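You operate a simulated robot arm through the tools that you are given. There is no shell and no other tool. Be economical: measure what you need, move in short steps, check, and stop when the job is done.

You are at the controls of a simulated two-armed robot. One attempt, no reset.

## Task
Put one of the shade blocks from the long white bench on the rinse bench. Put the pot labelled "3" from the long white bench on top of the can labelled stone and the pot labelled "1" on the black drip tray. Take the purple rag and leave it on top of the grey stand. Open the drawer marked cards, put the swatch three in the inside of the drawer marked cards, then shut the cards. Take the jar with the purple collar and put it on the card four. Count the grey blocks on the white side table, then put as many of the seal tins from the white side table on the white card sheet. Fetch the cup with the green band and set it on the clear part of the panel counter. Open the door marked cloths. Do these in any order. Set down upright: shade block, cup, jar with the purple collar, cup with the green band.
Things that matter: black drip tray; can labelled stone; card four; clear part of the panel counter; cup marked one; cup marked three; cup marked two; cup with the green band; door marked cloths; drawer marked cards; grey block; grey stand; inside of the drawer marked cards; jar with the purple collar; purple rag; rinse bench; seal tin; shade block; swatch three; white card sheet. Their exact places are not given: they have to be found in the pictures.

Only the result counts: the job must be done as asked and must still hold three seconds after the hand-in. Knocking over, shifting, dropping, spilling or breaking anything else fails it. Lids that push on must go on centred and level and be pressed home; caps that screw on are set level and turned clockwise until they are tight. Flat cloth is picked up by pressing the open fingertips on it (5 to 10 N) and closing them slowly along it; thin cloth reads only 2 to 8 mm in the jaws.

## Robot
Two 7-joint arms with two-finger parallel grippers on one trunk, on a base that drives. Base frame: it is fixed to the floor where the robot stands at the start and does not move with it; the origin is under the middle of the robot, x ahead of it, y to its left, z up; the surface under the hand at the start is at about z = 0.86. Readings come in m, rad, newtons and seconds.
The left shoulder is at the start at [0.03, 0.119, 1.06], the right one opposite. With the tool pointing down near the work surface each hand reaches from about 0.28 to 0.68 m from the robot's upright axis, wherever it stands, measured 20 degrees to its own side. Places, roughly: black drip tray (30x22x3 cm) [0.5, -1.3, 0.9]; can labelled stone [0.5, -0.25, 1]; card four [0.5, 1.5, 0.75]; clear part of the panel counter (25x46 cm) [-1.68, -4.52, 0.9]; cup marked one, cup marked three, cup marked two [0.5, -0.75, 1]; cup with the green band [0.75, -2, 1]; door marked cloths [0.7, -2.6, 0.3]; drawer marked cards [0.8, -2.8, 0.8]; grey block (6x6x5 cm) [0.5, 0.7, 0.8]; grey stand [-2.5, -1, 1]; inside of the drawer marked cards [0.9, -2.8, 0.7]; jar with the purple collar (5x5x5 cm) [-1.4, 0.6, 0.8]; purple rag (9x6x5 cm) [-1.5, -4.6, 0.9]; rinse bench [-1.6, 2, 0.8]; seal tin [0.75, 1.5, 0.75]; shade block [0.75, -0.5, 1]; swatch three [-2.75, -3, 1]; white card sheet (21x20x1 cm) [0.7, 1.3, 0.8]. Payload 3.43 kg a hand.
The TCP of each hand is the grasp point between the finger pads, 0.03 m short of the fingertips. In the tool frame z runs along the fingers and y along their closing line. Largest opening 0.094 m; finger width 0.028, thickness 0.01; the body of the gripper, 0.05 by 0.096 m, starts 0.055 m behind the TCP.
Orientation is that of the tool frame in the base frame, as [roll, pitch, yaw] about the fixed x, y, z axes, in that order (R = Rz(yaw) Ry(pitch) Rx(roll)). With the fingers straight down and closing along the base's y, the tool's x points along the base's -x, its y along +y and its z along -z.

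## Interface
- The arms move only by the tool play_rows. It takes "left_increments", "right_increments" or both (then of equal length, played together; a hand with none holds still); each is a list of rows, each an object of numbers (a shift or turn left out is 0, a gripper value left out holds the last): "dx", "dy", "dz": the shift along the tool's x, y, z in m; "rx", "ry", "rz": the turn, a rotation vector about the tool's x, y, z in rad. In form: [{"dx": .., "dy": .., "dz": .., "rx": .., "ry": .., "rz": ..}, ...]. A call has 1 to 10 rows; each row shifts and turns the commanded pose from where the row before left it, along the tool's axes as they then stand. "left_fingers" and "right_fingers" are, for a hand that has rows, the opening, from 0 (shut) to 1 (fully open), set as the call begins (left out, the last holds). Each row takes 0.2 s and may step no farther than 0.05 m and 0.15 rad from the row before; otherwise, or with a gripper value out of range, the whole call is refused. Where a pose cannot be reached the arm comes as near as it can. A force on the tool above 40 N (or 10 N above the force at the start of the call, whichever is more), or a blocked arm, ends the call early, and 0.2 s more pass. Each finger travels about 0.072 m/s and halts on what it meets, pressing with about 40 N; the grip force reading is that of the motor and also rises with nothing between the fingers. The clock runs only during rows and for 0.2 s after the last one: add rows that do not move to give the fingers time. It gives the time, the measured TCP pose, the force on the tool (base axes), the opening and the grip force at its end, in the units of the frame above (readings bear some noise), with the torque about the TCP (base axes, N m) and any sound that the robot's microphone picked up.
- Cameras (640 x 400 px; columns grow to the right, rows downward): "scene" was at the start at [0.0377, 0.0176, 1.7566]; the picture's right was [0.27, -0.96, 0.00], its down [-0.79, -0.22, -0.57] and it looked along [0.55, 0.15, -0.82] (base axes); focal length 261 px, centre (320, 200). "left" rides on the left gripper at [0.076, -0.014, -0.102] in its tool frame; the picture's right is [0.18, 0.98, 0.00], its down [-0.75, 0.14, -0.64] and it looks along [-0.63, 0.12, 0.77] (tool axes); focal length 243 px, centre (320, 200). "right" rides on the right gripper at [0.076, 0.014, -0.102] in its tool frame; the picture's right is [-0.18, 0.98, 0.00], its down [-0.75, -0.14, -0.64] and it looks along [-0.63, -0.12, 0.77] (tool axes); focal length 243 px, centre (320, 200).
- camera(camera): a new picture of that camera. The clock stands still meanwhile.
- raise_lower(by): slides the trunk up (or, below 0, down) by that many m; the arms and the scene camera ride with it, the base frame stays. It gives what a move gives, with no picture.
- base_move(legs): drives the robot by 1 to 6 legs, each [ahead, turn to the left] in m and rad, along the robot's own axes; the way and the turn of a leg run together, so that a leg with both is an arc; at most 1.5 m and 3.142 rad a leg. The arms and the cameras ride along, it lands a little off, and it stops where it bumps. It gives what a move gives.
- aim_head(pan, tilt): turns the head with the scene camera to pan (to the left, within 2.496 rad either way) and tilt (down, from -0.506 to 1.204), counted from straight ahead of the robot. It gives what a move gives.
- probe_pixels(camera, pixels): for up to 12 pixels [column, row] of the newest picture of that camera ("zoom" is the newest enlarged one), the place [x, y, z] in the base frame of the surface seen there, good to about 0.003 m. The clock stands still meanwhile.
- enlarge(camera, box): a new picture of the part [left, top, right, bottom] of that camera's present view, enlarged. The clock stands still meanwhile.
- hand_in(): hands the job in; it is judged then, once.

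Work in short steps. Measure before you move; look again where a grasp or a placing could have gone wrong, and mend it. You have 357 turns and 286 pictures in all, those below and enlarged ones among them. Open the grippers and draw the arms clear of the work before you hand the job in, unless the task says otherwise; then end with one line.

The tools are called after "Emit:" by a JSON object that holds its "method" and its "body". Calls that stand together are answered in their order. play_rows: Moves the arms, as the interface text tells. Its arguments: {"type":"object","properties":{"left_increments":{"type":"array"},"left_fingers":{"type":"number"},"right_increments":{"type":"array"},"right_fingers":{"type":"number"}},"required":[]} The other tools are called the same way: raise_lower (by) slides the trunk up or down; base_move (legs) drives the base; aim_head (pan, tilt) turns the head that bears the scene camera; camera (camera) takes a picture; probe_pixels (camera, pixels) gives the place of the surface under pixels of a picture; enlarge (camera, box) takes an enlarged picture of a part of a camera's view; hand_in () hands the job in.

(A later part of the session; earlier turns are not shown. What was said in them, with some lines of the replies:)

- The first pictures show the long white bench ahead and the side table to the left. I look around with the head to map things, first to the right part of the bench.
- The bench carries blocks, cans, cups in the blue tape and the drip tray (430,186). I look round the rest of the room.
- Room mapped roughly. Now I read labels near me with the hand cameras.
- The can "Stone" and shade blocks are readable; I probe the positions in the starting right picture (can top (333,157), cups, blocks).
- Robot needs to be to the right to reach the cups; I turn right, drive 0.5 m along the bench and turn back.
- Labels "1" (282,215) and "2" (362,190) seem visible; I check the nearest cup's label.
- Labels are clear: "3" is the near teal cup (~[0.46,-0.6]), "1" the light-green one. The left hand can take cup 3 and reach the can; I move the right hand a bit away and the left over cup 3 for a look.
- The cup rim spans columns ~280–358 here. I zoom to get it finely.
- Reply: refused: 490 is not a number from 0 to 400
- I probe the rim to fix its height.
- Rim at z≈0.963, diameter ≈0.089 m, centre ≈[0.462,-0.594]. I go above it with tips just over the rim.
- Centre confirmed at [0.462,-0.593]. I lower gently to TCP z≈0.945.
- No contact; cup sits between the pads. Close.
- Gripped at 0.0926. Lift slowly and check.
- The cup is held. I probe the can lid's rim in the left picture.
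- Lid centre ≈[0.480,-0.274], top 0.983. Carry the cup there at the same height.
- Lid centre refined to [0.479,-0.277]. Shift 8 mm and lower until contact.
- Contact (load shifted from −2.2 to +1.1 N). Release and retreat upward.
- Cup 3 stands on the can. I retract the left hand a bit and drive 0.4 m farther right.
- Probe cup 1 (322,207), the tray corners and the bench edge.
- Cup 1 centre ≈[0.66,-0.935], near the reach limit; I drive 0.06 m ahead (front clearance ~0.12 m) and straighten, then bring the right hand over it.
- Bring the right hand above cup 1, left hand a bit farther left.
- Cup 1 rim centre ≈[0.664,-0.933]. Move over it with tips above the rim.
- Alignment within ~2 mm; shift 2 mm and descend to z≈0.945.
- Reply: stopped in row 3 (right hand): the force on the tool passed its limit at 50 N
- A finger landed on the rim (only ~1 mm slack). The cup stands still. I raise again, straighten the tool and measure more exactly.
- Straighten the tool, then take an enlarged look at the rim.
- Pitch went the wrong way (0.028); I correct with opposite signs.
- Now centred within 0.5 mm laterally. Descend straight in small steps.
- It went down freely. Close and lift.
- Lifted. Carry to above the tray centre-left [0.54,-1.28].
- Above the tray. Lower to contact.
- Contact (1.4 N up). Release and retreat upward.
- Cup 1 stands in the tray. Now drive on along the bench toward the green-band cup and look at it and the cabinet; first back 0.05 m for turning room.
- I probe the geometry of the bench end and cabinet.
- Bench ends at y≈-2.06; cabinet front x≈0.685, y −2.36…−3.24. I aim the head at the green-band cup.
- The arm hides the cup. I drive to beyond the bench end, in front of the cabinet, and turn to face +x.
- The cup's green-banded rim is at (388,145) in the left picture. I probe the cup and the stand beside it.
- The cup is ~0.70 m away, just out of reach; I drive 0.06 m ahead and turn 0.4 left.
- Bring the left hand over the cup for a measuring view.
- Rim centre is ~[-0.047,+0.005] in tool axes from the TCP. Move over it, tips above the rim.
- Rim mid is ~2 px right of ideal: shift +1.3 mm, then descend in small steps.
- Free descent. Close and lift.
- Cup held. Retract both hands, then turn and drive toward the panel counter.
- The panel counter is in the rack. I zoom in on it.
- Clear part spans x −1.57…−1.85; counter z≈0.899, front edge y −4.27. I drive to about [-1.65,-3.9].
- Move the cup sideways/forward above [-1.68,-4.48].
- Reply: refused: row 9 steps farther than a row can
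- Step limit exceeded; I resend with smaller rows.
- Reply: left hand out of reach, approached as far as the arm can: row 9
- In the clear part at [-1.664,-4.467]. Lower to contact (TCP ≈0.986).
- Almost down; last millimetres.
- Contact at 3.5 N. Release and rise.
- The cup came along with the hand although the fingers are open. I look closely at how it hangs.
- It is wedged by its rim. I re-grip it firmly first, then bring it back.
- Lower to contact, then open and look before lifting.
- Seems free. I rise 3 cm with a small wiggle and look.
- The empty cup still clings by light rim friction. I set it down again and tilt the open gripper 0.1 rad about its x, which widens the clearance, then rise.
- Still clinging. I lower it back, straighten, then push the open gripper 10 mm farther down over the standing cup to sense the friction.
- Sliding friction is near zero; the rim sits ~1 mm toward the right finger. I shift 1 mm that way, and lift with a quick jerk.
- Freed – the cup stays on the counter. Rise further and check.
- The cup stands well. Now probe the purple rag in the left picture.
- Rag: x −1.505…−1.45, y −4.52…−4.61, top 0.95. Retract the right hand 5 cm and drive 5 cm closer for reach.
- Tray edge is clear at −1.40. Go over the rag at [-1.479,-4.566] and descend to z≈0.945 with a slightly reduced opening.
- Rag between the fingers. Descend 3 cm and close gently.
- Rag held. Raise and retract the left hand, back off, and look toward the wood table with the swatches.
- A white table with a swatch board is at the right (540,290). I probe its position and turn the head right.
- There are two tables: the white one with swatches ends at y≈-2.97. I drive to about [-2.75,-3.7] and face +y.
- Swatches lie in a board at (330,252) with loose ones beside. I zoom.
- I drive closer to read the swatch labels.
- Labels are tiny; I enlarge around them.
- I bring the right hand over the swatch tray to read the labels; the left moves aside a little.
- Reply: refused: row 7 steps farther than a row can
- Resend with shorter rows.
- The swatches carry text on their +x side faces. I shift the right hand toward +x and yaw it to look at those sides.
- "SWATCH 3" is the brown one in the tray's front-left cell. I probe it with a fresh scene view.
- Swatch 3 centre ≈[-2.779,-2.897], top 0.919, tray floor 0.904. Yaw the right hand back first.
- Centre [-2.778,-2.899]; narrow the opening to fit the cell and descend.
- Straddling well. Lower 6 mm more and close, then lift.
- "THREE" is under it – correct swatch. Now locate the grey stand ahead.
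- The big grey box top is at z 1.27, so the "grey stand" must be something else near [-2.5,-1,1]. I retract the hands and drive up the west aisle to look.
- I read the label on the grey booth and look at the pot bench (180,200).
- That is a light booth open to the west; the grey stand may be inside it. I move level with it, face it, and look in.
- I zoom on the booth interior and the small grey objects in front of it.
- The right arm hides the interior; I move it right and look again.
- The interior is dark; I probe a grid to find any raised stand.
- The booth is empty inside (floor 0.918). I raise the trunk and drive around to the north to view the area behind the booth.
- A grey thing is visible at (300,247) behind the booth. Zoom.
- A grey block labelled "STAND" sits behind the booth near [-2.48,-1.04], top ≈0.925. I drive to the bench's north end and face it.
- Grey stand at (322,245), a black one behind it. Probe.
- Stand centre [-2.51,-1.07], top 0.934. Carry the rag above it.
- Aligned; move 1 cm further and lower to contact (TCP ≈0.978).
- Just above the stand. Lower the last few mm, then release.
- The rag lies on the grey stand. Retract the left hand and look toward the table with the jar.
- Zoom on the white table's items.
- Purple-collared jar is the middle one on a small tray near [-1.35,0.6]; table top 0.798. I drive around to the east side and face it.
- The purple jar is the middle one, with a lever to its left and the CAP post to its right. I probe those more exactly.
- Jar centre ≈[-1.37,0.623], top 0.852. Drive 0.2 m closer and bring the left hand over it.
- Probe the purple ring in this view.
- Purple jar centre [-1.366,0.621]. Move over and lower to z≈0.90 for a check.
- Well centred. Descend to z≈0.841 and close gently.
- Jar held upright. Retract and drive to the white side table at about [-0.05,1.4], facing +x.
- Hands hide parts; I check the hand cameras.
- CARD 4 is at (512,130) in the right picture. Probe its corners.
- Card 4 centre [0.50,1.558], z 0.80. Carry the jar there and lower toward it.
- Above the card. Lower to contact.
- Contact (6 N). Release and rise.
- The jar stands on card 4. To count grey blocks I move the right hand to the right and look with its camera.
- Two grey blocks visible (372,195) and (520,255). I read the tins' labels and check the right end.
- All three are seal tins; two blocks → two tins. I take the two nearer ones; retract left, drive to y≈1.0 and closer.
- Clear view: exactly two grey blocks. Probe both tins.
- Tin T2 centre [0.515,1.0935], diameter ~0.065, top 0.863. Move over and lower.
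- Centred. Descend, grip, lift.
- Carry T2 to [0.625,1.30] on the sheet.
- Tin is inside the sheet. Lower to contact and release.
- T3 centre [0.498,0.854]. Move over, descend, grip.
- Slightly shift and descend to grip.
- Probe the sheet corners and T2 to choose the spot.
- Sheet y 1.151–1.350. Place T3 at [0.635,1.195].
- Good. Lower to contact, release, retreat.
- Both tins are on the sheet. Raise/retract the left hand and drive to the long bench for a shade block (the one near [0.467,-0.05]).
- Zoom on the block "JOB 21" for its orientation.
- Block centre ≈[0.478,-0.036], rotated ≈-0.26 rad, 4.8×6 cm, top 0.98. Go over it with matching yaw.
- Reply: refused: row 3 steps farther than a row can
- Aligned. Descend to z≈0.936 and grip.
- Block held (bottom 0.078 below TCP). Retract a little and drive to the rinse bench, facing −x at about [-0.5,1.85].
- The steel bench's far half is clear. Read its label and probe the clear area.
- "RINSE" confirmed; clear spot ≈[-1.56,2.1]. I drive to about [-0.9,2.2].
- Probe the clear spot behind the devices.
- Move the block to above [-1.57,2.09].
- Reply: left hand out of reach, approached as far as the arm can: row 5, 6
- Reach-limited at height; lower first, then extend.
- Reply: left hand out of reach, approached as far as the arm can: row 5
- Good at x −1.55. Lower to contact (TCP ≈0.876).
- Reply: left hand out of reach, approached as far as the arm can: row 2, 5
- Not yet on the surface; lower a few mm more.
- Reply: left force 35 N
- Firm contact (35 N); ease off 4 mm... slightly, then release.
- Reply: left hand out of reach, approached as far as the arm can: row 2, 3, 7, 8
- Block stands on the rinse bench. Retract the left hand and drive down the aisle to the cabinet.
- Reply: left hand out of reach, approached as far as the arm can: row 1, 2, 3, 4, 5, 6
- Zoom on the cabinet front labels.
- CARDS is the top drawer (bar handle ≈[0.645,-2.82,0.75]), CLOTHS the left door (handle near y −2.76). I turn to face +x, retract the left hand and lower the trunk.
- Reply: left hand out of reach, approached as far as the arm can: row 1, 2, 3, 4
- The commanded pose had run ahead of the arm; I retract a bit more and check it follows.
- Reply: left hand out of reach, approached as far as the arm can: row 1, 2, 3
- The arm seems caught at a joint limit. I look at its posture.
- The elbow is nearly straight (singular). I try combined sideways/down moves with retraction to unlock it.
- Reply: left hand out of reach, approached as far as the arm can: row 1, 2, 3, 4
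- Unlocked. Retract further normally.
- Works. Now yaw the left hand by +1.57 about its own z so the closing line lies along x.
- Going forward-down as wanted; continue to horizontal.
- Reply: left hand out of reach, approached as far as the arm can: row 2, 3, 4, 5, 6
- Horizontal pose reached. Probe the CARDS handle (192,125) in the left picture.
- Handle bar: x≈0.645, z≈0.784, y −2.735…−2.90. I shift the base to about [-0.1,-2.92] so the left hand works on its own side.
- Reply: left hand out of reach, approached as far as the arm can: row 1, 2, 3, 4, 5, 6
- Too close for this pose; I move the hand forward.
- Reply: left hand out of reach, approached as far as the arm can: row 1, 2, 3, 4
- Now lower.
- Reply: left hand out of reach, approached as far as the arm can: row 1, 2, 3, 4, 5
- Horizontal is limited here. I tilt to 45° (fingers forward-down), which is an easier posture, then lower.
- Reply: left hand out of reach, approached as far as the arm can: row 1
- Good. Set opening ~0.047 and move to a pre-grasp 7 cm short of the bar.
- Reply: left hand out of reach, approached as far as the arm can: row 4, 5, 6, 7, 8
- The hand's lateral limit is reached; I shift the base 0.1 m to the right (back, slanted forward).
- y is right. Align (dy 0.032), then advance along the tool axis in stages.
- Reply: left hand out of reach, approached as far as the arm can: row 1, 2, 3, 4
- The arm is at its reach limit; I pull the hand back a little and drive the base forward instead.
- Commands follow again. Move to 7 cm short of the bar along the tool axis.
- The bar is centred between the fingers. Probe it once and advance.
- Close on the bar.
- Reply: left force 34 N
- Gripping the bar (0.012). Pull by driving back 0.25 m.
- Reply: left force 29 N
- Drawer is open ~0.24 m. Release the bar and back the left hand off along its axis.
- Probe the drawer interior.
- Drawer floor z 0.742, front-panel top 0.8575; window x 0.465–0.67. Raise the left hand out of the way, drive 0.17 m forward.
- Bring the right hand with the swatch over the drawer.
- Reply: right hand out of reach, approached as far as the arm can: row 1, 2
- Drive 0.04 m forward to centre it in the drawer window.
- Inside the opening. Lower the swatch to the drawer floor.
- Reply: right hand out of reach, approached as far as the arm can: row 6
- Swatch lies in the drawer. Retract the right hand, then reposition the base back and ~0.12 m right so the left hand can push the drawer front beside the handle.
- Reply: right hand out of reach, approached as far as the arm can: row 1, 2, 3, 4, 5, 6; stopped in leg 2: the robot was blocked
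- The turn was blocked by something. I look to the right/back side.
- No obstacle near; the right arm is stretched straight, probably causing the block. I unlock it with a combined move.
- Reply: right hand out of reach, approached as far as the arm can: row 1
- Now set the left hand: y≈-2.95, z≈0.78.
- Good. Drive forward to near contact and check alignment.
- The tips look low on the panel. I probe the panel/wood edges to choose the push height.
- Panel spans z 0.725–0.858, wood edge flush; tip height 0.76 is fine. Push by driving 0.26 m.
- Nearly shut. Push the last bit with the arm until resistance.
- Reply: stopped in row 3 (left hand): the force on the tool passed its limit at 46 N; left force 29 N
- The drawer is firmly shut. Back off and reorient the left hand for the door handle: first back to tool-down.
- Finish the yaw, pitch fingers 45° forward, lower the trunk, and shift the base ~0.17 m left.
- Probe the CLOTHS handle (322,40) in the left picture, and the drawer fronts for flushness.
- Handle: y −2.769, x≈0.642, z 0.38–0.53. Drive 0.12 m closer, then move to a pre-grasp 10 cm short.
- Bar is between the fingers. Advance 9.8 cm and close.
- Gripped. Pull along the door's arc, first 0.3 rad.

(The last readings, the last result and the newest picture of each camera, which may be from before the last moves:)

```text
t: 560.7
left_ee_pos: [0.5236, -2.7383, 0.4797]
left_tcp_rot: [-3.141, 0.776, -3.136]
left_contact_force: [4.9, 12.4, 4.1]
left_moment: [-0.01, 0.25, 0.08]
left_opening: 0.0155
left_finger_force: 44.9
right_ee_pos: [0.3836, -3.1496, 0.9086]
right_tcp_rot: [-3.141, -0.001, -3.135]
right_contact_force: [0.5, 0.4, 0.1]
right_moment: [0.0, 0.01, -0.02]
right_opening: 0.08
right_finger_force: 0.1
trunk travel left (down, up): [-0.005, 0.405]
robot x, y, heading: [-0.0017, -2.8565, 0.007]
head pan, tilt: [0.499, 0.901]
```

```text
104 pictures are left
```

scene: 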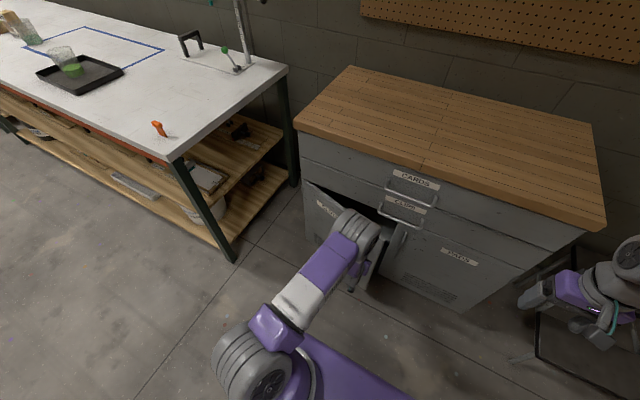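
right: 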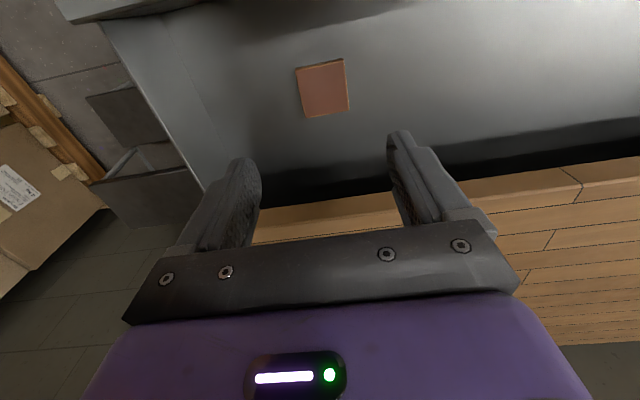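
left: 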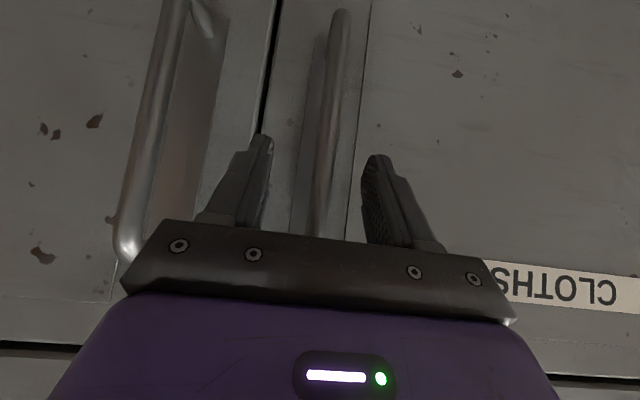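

Door opening well. Continue the arc to 0.75 rad.

Emit:
{"method": "play_rows", "body": {"left_increments": [{"dx": 0.01824, "dz": -0.01789, "dy": 0.0135}, {"dx": 0.01824, "dz": -0.01789, "dy": 0.0135}, {"dx": 0.01664, "dz": -0.01631, "dy": 0.01725}, {"dx": 0.01664, "dz": -0.01631, "dy": 0.01725}, {"dx": 0.01464, "dz": -0.01435, "dy": 0.02045}, {"dx": 0.01464, "dz": -0.01435, "dy": 0.02045}, {}]}}

Emit:
{"method": "camera", "body": {"camera": "scene"}}

```text
t: 562.3
left_ee_pos: [0.3782, -2.6396, 0.4795]
left_tcp_rot: [-3.139, 0.763, -3.14]
left_contact_force: [-28.0, -24.8, 15.1]
left_moment: [1.12, 0.03, -0.28]
left_opening: 0.0118
left_finger_force: 44.7
right_ee_pos: [0.3827, -3.1522, 0.9094]
right_tcp_rot: [3.139, 0.003, -3.134]
right_contact_force: [-0.1, -0.1, 0.2]
right_moment: [0.04, 0.01, 0.0]
right_opening: 0.0799
right_finger_force: 0.0
trunk travel left (down, up): [-0.005, 0.405]
robot x, y, heading: [-0.0018, -2.856, 0.008]
head pan, tilt: [0.499, 0.901]
```

```text
103 pictures are left
```

scene: 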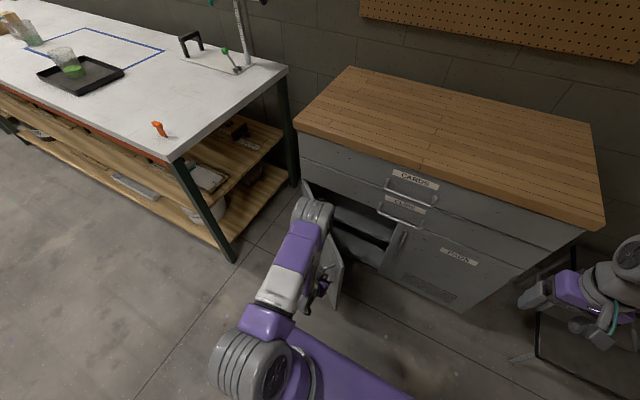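

Opened ~0.77 rad; strain builds. Release, back off, and then push the door from its inner side.

Emit:
{"method": "play_rows", "body": {"left_increments": [{}, {}, {"dz": -0.02}, {"dz": -0.03}, {"dz": -0.03}, {"dz": -0.03}, {}], "left_fingers": 0.6}}

Emit:
{"method": "camera", "body": {"camera": "left"}}

Emit:
{"method": "camera", "body": {"camera": "scene"}}

```text
t: 563.9
left_ee_pos: [0.3164, -2.6358, 0.5475]
left_tcp_rot: [3.14, 0.775, -3.14]
left_contact_force: [0.3, 0.6, 0.0]
left_moment: [0.01, -0.01, 0.01]
left_opening: 0.0565
left_finger_force: 0.1
left hand out of reach, approached as far as the arm can: row 6
right_ee_pos: [0.3835, -3.1512, 0.9099]
right_tcp_rot: [3.141, 0.0, -3.134]
right_contact_force: [0.3, -0.4, 0.3]
right_moment: [-0.04, 0.0, 0.04]
right_opening: 0.0799
right_finger_force: 0.1
trunk travel left (down, up): [-0.005, 0.405]
robot x, y, heading: [0.0003, -2.8537, 0.005]
head pan, tilt: [0.499, 0.901]
```

```text
102 pictures are left
```

left: 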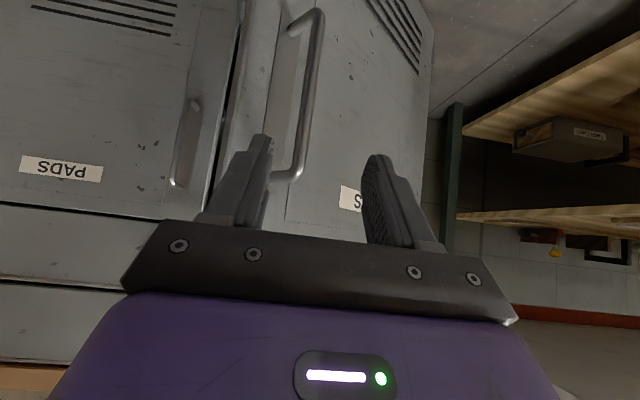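

```text
101 pictures are left
```

scene: 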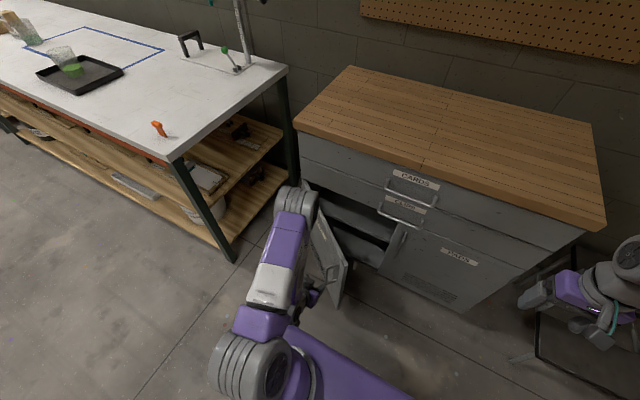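

Move right of the door edge, then forward inside, with closed fingers.

Emit:
{"method": "play_rows", "body": {"left_increments": [{"dy": -0.045}, {"dy": -0.045}, {"dy": -0.045}, {"dy": -0.045}, {"dx": -0.028, "dz": 0.028, "dy": -0.02}, {"dx": -0.028, "dz": 0.028}, {"dx": -0.028, "dz": 0.028}, {"dx": -0.028, "dz": 0.028}, {"dx": -0.025, "dz": 0.025}, {}], "left_fingers": 0}}

Emit:
{"method": "camera", "body": {"camera": "scene"}}

```text
t: 566.1
left_ee_pos: [0.5139, -2.8349, 0.5402]
left_tcp_rot: [3.141, 0.774, -3.141]
left_contact_force: [0.3, 0.3, -0.9]
left_moment: [-0.02, 0.03, 0.01]
left_opening: 0.0
left_finger_force: 32.6
left hand out of reach, approached as far as the arm can: row 1
right_ee_pos: [0.3833, -3.1508, 0.9101]
right_tcp_rot: [-3.141, 0.001, -3.134]
right_contact_force: [-0.3, -0.1, 0.2]
right_moment: [-0.02, -0.03, -0.03]
right_opening: 0.0798
right_finger_force: 0.1
trunk travel left (down, up): [-0.005, 0.405]
robot x, y, heading: [0.0009, -2.8584, 0.008]
head pan, tilt: [0.499, 0.901]
```

```text
100 pictures are left
```

scene: 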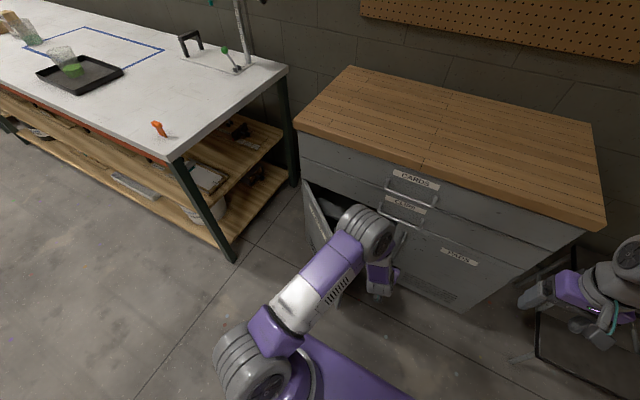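

Sweep left to push the door farther open.

Emit:
{"method": "play_rows", "body": {"left_increments": [{"dy": 0.04}, {"dy": 0.04}, {"dy": 0.04}, {"dy": 0.04}, {"dy": 0.035}, {"dy": 0.03, "dx": 0.006, "dz": -0.006}, {"dy": 0.03, "dx": 0.006, "dz": -0.006}, {"dy": 0.03, "dx": 0.006, "dz": -0.006}, {}]}}

Emit:
{"method": "camera", "body": {"camera": "scene"}}

```text
t: 568.1
left_ee_pos: [0.4872, -2.5525, 0.5403]
left_tcp_rot: [3.139, 0.771, -3.141]
left_contact_force: [1.0, 0.0, -0.4]
left_moment: [-0.01, -0.03, 0.0]
left_opening: 0.0
left_finger_force: 32.8
right_ee_pos: [0.3845, -3.15, 0.9095]
right_tcp_rot: [-3.141, -0.001, -3.135]
right_contact_force: [-0.1, -0.4, 0.0]
right_moment: [0.03, -0.02, 0.02]
right_opening: 0.0798
right_finger_force: 0.0
trunk travel left (down, up): [-0.005, 0.405]
robot x, y, heading: [-0.0024, -2.8551, 0.003]
head pan, tilt: [0.499, 0.901]
```

```text
99 pictures are left
```

scene: 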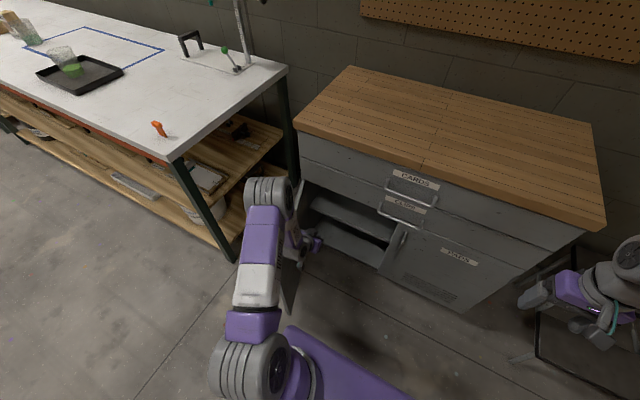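

Door is farther open; push another 9 cm.

Emit:
{"method": "play_rows", "body": {"left_increments": [{"dy": 0.03, "dx": 0.006, "dz": -0.006}, {"dy": 0.03, "dx": 0.006, "dz": -0.006}, {"dy": 0.03, "dx": 0.006, "dz": -0.006}, {}]}}

Emit:
{"method": "camera", "body": {"camera": "scene"}}

```text
t: 569.1
left_ee_pos: [0.4619, -2.4607, 0.5404]
left_tcp_rot: [3.137, 0.773, -3.141]
left_contact_force: [-0.3, -0.6, -0.4]
left_moment: [-0.03, -0.01, 0.0]
left_opening: 0.0001
left_finger_force: 33.3
right_ee_pos: [0.3827, -3.1501, 0.9089]
right_tcp_rot: [-3.141, -0.001, -3.136]
right_contact_force: [0.2, 0.1, -0.1]
right_moment: [0.0, 0.0, 0.0]
right_opening: 0.0799
right_finger_force: 0.0
trunk travel left (down, up): [-0.005, 0.405]
robot x, y, heading: [-0.001, -2.8565, 0.005]
head pan, tilt: [0.499, 0.901]
```

```text
98 pictures are left
```

scene: 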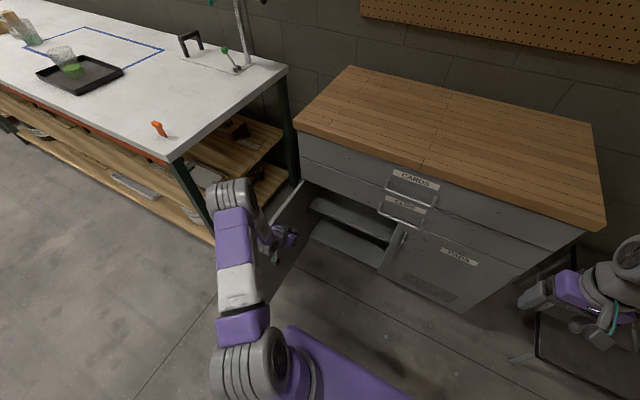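

Door is ~90° open. Withdraw the hand right, then back, and check.

Emit:
{"method": "play_rows", "body": {"left_increments": [{"dy": -0.045}, {"dy": -0.045}, {"dy": -0.045}, {"dy": -0.045}, {"dy": -0.045}, {"dy": -0.045}, {"dx": 0.0, "dz": -0.03}, {"dz": -0.03}, {"dz": -0.03}, {}]}}

Emit:
{"method": "base_move", "body": {"legs": [[-0.4, 0]]}}

Emit:
{"method": "raise_lower", "body": {"by": 0.25}}

Emit:
{"method": "camera", "body": {"camera": "scene"}}

```text
t: 571.3
left_ee_pos: [0.3997, -2.7316, 0.6046]
left_tcp_rot: [3.14, 0.772, -3.141]
left_contact_force: [-0.6, -0.1, 0.1]
left_moment: [0.03, -0.02, 0.02]
left_opening: 0.0001
left_finger_force: 32.7
right_ee_pos: [0.3842, -3.1508, 0.9085]
right_tcp_rot: [3.141, -0.001, -3.134]
right_contact_force: [-0.3, 0.3, 0.8]
right_moment: [-0.02, 0.04, -0.01]
right_opening: 0.0796
right_finger_force: 0.1
trunk travel left (down, up): [-0.005, 0.405]
robot x, y, heading: [0.0038, -2.8509, -0.001]
head pan, tilt: [0.499, 0.901]
```

```text
t: 573.8
left_ee_pos: [0.0017, -2.7331, 0.6032]
left_tcp_rot: [3.14, 0.774, 3.139]
left_contact_force: [1.0, -0.4, 0.3]
left_moment: [0.0, -0.01, 0.0]
left_opening: 0.0003
left_finger_force: 32.6
right_ee_pos: [-0.0168, -3.1523, 0.9082]
right_tcp_rot: [3.14, 0.001, -3.14]
right_contact_force: [-0.1, -0.2, -0.1]
right_moment: [-0.01, 0.03, 0.0]
right_opening: 0.0802
right_finger_force: 0.0
trunk travel left (down, up): [-0.005, 0.405]
robot x, y, heading: [-0.3988, -2.8549, -0.003]
head pan, tilt: [0.499, 0.901]
```

```text
t: 576.4
left_ee_pos: [0.002, -2.733, 0.8536]
left_tcp_rot: [3.139, 0.773, 3.139]
left_contact_force: [0.3, -0.6, 0.7]
left_moment: [0.0, 0.03, -0.05]
left_opening: 0.0
left_finger_force: 32.9
right_ee_pos: [-0.0159, -3.1526, 1.1597]
right_tcp_rot: [3.14, -0.001, -3.139]
right_contact_force: [-0.1, -0.4, -0.6]
right_moment: [0.02, 0.01, -0.03]
right_opening: 0.0799
right_finger_force: 0.0
trunk travel left (down, up): [-0.255, 0.155]
robot x, y, heading: [-0.4008, -2.8584, -0.001]
head pan, tilt: [0.499, 0.901]
```

```text
97 pictures are left
```

scene: 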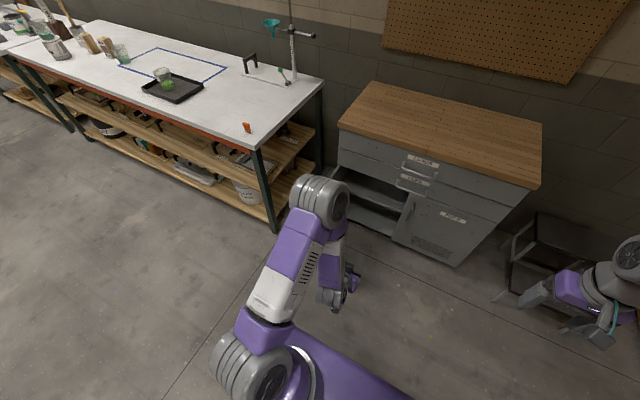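

I check the drawer's flushness and the door with a closer view.

Emit:
{"method": "aim_head", "body": {"pan": 0.25, "tilt": 0.7}}

Emit:
{"method": "enlarge", "body": {"camera": "scene", "box": [200, 80, 460, 260]}}

Emit:
{"method": "probe_pixels", "body": {"camera": "zoom", "pixels": [[450, 165], [450, 200], [300, 155], [520, 215], [470, 230], [360, 180], [200, 200], [560, 190]]}}

```text
t: 577.2
left_ee_pos: [0.0006, -2.7335, 0.854]
left_tcp_rot: [3.14, 0.772, 3.138]
left_contact_force: [0.4, -0.2, 0.2]
left_moment: [-0.02, 0.01, 0.01]
left_opening: 0.0
left_finger_force: 33.2
right_ee_pos: [-0.0169, -3.1526, 1.1589]
right_tcp_rot: [-3.141, 0.0, -3.14]
right_contact_force: [0.2, -0.6, -0.5]
right_moment: [-0.01, 0.0, 0.01]
right_opening: 0.08
right_finger_force: 0.1
trunk travel left (down, up): [-0.255, 0.155]
robot x, y, heading: [-0.4036, -2.8532, -0.005]
head pan, tilt: [0.25, 0.7]
```

```text
2.22 times, centred on (330, 170) of scene
```

zoom: 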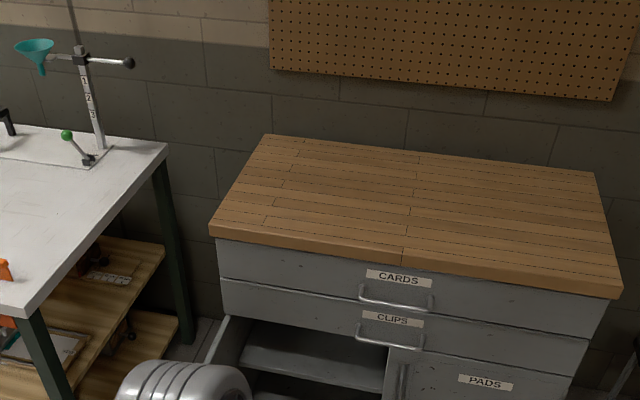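

```text
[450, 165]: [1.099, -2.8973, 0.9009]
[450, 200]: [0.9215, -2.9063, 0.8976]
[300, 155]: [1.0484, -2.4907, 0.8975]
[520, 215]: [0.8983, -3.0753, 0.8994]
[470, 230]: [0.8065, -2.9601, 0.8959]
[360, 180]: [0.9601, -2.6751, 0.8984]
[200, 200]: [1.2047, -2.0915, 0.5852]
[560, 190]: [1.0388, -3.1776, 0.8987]
```

Emit:
{"method": "probe_pixels", "body": {"camera": "zoom", "pixels": [[300, 270], [300, 310], [500, 300], [500, 345], [240, 262], [240, 300], [232, 330], [222, 345]]}}

```text
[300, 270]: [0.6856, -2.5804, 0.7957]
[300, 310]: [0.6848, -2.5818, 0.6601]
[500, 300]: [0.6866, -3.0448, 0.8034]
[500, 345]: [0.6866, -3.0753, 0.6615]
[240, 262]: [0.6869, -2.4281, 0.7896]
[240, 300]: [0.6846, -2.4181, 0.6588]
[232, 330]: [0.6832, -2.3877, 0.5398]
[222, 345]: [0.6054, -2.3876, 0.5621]
```

Drawer flush (x≈0.686, as the CLIPS one), door at ~90°. Open both grippers; arms are clear of everything.

Emit:
{"method": "play_rows", "body": {"left_increments": [{}, {}, {}, {}], "right_increments": [{}, {}, {}, {}], "left_fingers": 1, "right_fingers": 1}}

Emit:
{"method": "aim_head", "body": {"pan": -1.35, "tilt": 0.4}}

Emit:
{"method": "camera", "body": {"camera": "scene"}}

```text
t: 578.2
left_ee_pos: [0.0014, -2.7336, 0.8539]
left_tcp_rot: [3.14, 0.773, 3.139]
left_contact_force: [0.2, 0.6, 1.1]
left_moment: [0.0, -0.01, -0.01]
left_opening: 0.0938
left_finger_force: 0.0
right_ee_pos: [-0.0171, -3.1515, 1.1583]
right_tcp_rot: [-3.141, -0.001, -3.139]
right_contact_force: [-0.3, -0.1, 0.8]
right_moment: [-0.01, 0.0, 0.0]
right_opening: 0.0939
right_finger_force: 0.1
trunk travel left (down, up): [-0.255, 0.155]
robot x, y, heading: [-0.4007, -2.8533, 0.001]
head pan, tilt: [0.25, 0.7]
```

```text
t: 579.9
left_ee_pos: [0.0007, -2.7323, 0.8539]
left_tcp_rot: [3.14, 0.774, 3.137]
left_contact_force: [-0.5, -0.5, 0.4]
left_moment: [-0.03, -0.01, -0.01]
left_opening: 0.0941
left_finger_force: 0.0
right_ee_pos: [-0.017, -3.1525, 1.159]
right_tcp_rot: [-3.141, 0.0, -3.139]
right_contact_force: [-0.1, 0.0, -0.3]
right_moment: [-0.01, -0.01, 0.0]
right_opening: 0.0938
right_finger_force: 0.1
trunk travel left (down, up): [-0.255, 0.155]
robot x, y, heading: [-0.4011, -2.8551, -0.001]
head pan, tilt: [-1.349, 0.4]
```

```text
95 pictures are left
```

scene: 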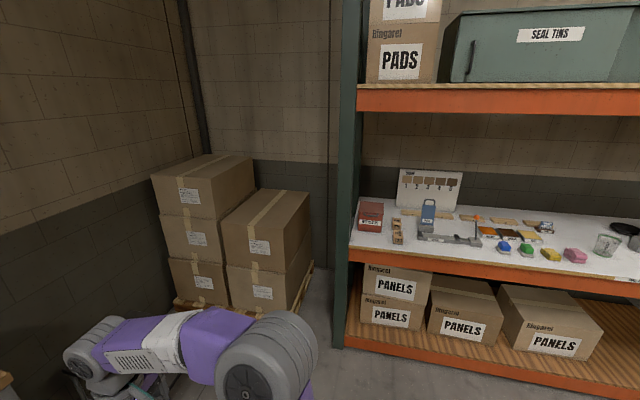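

The green-band cup stands upright on the counter (605,243). All tasks are done; I hand in.

Emit:
{"method": "hand_in", "body": {}}

```text
The job is handed in.
```

I carried out every task and handed the job in; the hand-in returned no verdict.
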